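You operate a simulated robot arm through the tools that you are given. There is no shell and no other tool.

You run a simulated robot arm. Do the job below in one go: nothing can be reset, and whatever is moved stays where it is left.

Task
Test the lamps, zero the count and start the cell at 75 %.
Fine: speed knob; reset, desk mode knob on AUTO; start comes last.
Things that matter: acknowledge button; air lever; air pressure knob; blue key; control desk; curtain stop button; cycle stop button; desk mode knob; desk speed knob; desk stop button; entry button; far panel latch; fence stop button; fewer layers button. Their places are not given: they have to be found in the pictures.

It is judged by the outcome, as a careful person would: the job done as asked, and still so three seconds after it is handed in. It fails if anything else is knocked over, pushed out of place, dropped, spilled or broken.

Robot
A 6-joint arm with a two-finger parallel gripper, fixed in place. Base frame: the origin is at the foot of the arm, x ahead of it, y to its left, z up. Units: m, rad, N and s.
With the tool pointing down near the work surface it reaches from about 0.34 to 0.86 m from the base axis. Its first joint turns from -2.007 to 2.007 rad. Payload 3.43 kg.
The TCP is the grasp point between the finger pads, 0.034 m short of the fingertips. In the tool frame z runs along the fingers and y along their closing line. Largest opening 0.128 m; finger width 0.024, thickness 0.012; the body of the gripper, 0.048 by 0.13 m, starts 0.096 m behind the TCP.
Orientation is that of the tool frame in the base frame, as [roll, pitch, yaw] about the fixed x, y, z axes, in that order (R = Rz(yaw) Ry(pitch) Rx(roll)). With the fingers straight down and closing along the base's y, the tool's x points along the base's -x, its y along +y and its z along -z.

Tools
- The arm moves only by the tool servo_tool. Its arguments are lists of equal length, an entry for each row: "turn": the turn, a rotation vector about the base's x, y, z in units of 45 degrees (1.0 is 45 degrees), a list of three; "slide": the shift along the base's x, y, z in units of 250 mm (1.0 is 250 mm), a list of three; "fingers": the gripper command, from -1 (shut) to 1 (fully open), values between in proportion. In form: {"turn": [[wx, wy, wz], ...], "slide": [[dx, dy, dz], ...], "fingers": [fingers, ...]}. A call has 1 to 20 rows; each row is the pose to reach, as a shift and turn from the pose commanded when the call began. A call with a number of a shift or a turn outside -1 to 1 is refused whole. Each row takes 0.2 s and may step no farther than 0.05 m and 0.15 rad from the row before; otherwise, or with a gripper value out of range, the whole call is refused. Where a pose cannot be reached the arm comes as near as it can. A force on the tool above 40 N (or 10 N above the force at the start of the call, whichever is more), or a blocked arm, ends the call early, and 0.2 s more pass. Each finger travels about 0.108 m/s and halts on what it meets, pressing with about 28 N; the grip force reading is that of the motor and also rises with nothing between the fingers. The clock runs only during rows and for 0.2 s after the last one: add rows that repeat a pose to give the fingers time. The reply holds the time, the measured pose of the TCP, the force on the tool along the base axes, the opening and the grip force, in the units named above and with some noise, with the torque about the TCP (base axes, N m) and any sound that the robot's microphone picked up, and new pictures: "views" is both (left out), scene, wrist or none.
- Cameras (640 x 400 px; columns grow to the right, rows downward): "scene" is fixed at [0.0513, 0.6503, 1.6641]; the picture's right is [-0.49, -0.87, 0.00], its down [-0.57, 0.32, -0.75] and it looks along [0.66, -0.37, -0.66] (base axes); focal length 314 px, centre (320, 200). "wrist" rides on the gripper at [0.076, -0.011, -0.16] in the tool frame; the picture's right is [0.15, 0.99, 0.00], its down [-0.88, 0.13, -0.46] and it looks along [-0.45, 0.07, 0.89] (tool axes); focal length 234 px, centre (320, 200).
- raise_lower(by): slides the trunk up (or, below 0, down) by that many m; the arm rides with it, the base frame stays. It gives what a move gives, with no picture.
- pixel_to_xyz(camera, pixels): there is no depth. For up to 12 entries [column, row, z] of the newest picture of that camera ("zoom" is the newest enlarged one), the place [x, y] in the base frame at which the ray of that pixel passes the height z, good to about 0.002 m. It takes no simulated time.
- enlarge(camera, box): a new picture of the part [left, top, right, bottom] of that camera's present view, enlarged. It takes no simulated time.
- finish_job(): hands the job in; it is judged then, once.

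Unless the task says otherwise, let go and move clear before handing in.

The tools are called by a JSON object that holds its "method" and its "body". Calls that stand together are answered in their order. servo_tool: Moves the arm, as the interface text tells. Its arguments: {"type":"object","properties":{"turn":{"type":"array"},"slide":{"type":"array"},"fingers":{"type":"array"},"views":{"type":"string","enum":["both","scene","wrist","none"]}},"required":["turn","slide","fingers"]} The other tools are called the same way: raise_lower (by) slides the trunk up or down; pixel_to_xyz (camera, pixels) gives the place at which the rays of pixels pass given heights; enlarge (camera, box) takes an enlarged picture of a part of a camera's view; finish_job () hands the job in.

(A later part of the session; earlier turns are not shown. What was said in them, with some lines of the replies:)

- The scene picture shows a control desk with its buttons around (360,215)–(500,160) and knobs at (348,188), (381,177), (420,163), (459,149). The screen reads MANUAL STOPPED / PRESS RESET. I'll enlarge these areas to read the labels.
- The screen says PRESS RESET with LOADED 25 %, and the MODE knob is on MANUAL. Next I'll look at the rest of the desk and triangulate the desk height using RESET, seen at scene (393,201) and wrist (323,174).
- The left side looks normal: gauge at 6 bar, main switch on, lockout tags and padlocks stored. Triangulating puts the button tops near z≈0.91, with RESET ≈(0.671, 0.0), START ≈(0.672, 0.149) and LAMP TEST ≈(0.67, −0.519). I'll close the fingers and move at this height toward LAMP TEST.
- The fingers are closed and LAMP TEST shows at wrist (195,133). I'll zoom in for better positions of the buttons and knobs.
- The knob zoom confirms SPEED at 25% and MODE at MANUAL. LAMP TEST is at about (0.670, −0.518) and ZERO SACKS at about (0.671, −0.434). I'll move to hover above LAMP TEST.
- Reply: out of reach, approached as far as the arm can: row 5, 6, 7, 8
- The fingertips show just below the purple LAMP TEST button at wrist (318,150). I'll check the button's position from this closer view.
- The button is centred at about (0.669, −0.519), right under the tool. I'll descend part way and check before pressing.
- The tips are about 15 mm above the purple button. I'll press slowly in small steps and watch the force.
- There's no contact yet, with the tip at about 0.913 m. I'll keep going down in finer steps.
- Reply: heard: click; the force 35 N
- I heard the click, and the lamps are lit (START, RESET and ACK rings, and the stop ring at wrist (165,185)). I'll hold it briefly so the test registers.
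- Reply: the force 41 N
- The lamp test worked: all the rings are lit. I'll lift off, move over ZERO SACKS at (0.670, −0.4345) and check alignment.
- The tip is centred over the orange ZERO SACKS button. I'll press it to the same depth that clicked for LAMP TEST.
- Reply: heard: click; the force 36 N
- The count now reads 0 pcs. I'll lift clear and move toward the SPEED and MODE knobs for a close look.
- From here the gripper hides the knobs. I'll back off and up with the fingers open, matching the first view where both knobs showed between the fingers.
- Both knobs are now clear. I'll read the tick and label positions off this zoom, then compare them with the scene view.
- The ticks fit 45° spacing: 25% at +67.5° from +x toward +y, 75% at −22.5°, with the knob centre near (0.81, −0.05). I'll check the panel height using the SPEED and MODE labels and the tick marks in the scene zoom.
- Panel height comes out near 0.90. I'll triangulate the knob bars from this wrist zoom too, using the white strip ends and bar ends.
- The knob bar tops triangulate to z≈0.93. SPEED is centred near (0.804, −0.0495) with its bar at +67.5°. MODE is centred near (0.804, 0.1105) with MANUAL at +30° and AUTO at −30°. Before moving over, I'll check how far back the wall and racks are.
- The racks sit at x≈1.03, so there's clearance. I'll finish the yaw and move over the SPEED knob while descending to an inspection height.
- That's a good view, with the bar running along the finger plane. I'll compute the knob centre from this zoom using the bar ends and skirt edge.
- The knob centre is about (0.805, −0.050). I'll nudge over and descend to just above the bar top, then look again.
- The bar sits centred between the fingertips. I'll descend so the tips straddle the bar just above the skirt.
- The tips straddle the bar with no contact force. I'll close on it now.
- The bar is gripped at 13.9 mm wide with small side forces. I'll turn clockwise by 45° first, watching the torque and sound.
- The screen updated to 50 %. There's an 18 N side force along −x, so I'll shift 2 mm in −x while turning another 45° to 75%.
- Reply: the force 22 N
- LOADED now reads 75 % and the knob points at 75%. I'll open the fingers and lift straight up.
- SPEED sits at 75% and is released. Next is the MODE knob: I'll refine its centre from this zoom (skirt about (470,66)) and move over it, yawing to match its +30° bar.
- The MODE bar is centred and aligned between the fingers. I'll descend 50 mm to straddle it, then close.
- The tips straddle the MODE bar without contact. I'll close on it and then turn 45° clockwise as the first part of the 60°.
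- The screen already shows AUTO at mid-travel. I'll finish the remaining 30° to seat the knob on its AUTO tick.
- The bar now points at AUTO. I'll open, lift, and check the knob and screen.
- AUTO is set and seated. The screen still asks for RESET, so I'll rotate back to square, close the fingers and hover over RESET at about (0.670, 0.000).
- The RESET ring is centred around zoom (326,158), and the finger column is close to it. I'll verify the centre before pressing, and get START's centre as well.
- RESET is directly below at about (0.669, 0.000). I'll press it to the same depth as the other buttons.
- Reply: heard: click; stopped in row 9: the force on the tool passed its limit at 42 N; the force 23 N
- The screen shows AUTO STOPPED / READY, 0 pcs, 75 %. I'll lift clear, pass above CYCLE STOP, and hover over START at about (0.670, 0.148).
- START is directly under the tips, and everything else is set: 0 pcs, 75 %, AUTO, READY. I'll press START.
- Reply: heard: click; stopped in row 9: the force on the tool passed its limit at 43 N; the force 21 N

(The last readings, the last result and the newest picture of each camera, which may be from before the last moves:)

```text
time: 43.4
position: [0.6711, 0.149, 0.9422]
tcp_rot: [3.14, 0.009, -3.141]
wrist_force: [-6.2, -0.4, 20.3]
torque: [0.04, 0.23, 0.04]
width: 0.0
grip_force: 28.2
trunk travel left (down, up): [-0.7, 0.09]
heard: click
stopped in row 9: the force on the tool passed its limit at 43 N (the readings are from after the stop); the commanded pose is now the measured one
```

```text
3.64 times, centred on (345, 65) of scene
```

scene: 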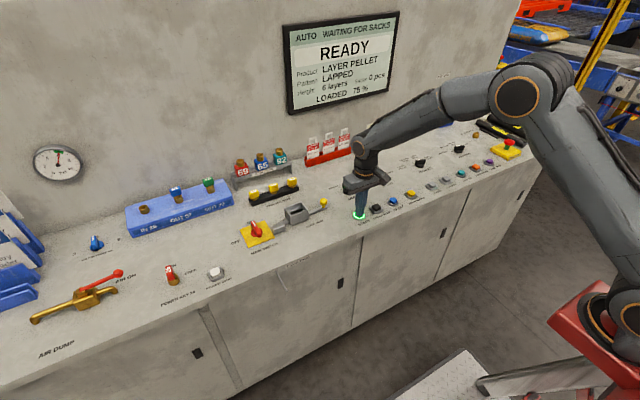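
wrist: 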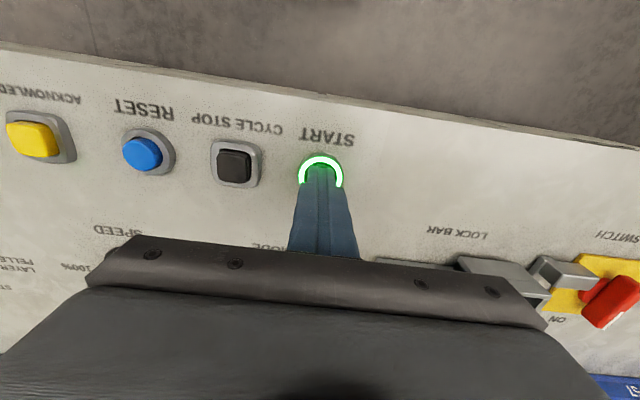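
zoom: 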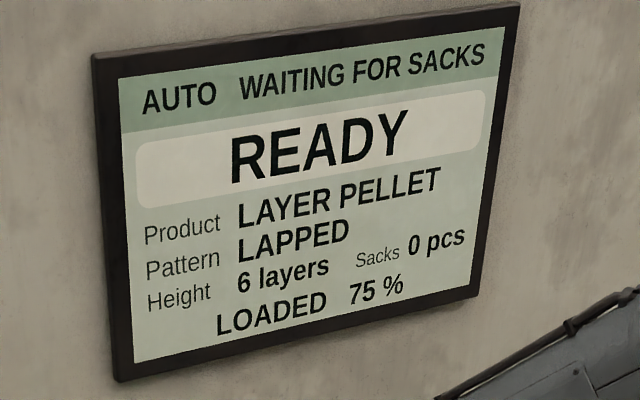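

The START ring is lit and the screen reads AUTO / WAITING FOR SACKS, so the cell is running. I'll lift straight up, back away and watch it for a few seconds.

{"method": "servo_tool", "body": {"turn": [[0, 0, 0], [0, 0, 0], [0, 0, 0], [0, 0, 0], [0, 0, 0], [0, 0, 0], [0, 0, 0], [0, 0, 0], [0, 0, 0], [0, 0, 0], [0, 0, 0], [0, 0, 0]], "slide": [[0, 0, 0.1], [0, 0, 0.26], [0, 0, 0.42], [0, 0, 0.58], [-0.08, -0.08, 0.7], [-0.16, -0.16, 0.8], [-0.24, -0.24, 0.9], [-0.32, -0.32, 1.0], [-0.4, -0.4, 1.0], [-0.4, -0.4, 1.0], [-0.4, -0.4, 1.0], [-0.4, -0.4, 1.0]], "fingers": [-1, -1, -1, -1, -1, -1, -1, -1, -1, -1, -1, -1], "views": "both"}}

{"method": "enlarge", "body": {"camera": "scene", "box": [280, 10, 410, 120]}}

{"method": "enlarge", "body": {"camera": "scene", "box": [320, 130, 480, 230]}}

{"method": "enlarge", "body": {"camera": "scene", "box": [0, 100, 320, 300]}}

```text
time: 46.0
position: [0.5693, 0.0477, 1.1899]
tcp_rot: [-3.141, 0.007, -3.141]
wrist_force: [0.5, 0.0, -0.1]
torque: [0.0, -0.02, 0.01]
width: 0.0002
grip_force: 28.1
trunk travel left (down, up): [-0.7, 0.09]
```

scene: 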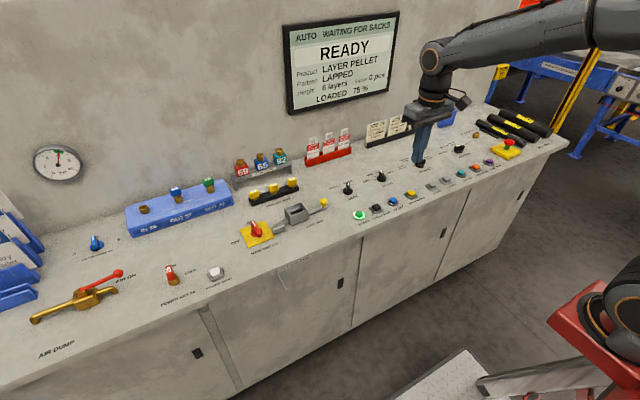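
wrist: 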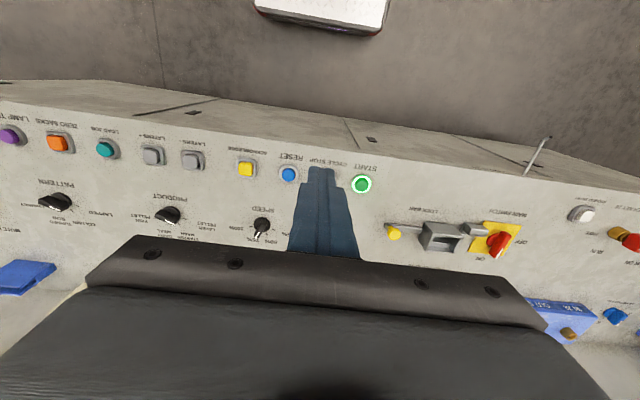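

```text
3.64 times, centred on (345, 65) of scene
```

zoom: 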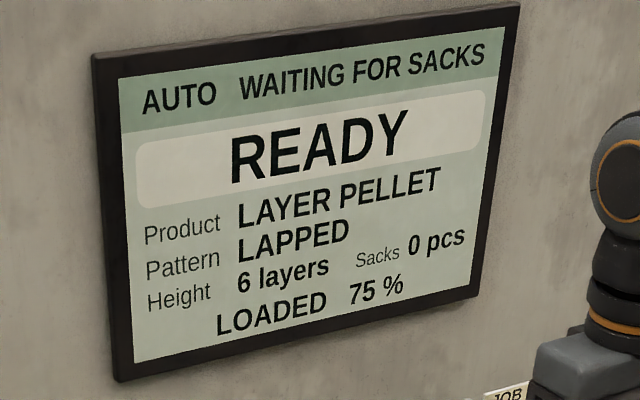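

```text
4.00 times, centred on (400, 180) of scene
```

zoom: 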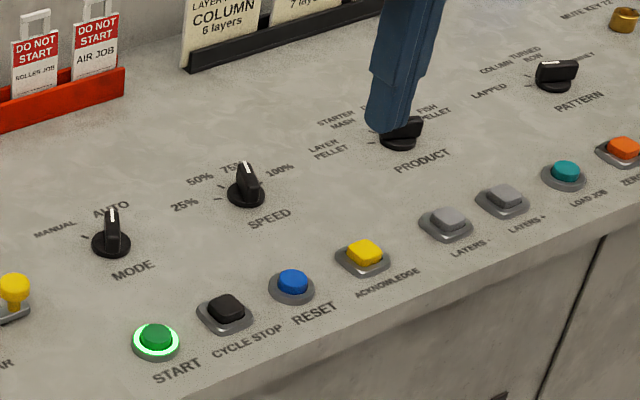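

```text
2.00 times, centred on (160, 200) of scene
```

zoom: 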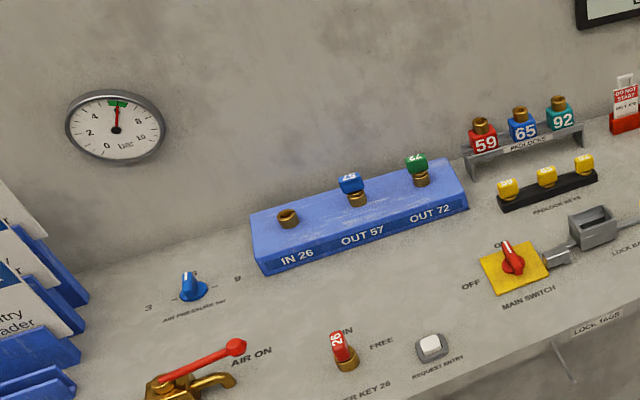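

After 2.6 s the cell is still in AUTO with START lit, 0 pcs and 75 %, and the arm is clear. I'll wait a little longer for a final check.

{"method": "servo_tool", "body": {"turn": [[0, 0, 0], [0, 0, 0], [0, 0, 0], [0, 0, 0], [0, 0, 0], [0, 0, 0], [0, 0, 0], [0, 0, 0], [0, 0, 0], [0, 0, 0]], "slide": [[0, 0, 0], [0, 0, 0], [0, 0, 0], [0, 0, 0], [0, 0, 0], [0, 0, 0], [0, 0, 0], [0, 0, 0], [0, 0, 0], [0, 0, 0]], "fingers": [-1, -1, -1, -1, -1, -1, -1, -1, -1, -1], "views": "scene"}}

{"method": "enlarge", "body": {"camera": "scene", "box": [280, 10, 410, 120]}}

```text
time: 48.2
position: [0.5693, 0.0488, 1.1918]
tcp_rot: [-3.141, 0.006, -3.14]
wrist_force: [0.0, -0.2, -0.3]
torque: [-0.01, 0.02, -0.02]
width: 0.0001
grip_force: 28.1
trunk travel left (down, up): [-0.7, 0.09]
```

scene: 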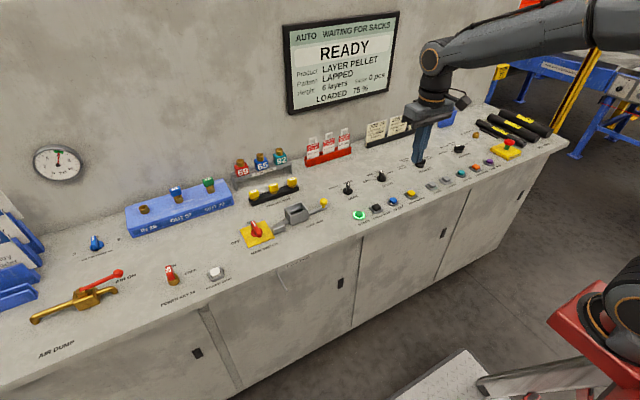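

```text
3.64 times, centred on (345, 65) of scene
```

zoom: 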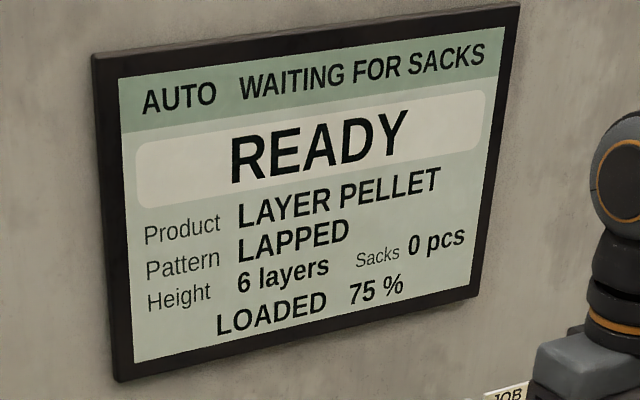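

The state is steady nearly 5 s after START: AUTO / WAITING FOR SACKS, READY, 0 pcs, 75 %, with START lit at scene (359,215). The arm is clear, so I'm handing the job in.

{"method": "finish_job", "body": {}}

```text
The job is handed in.
```

The lamps are tested, the count is at zero, and the cell is started in AUTO at 75 %. I handed the job in after the desk had held steady for nearly 5 s.

- **Lamp test:** I held LAMP TEST for over a second and the button lamps and the stop-button ring lit.
- **Count:** ZERO SACKS took the screen from 26 to 0 pcs.
- **Speed:** I turned the SPEED knob from 25 % to 75 %, and the screen shows LOADED 75 %.
- **Mode and reset:** I turned the MODE knob to AUTO, then pressed RESET, and the screen changed to READY.
- **Start:** I pressed START last. Its lamp is lit and the screen reads AUTO, WAITING FOR SACKS.

On RESET and START the force briefly reached 42–43 N, just over the 40 N limit. The arm stopped itself both times, and both presses had already registered.

I touched nothing else on the desk, and the arm is clear of it.
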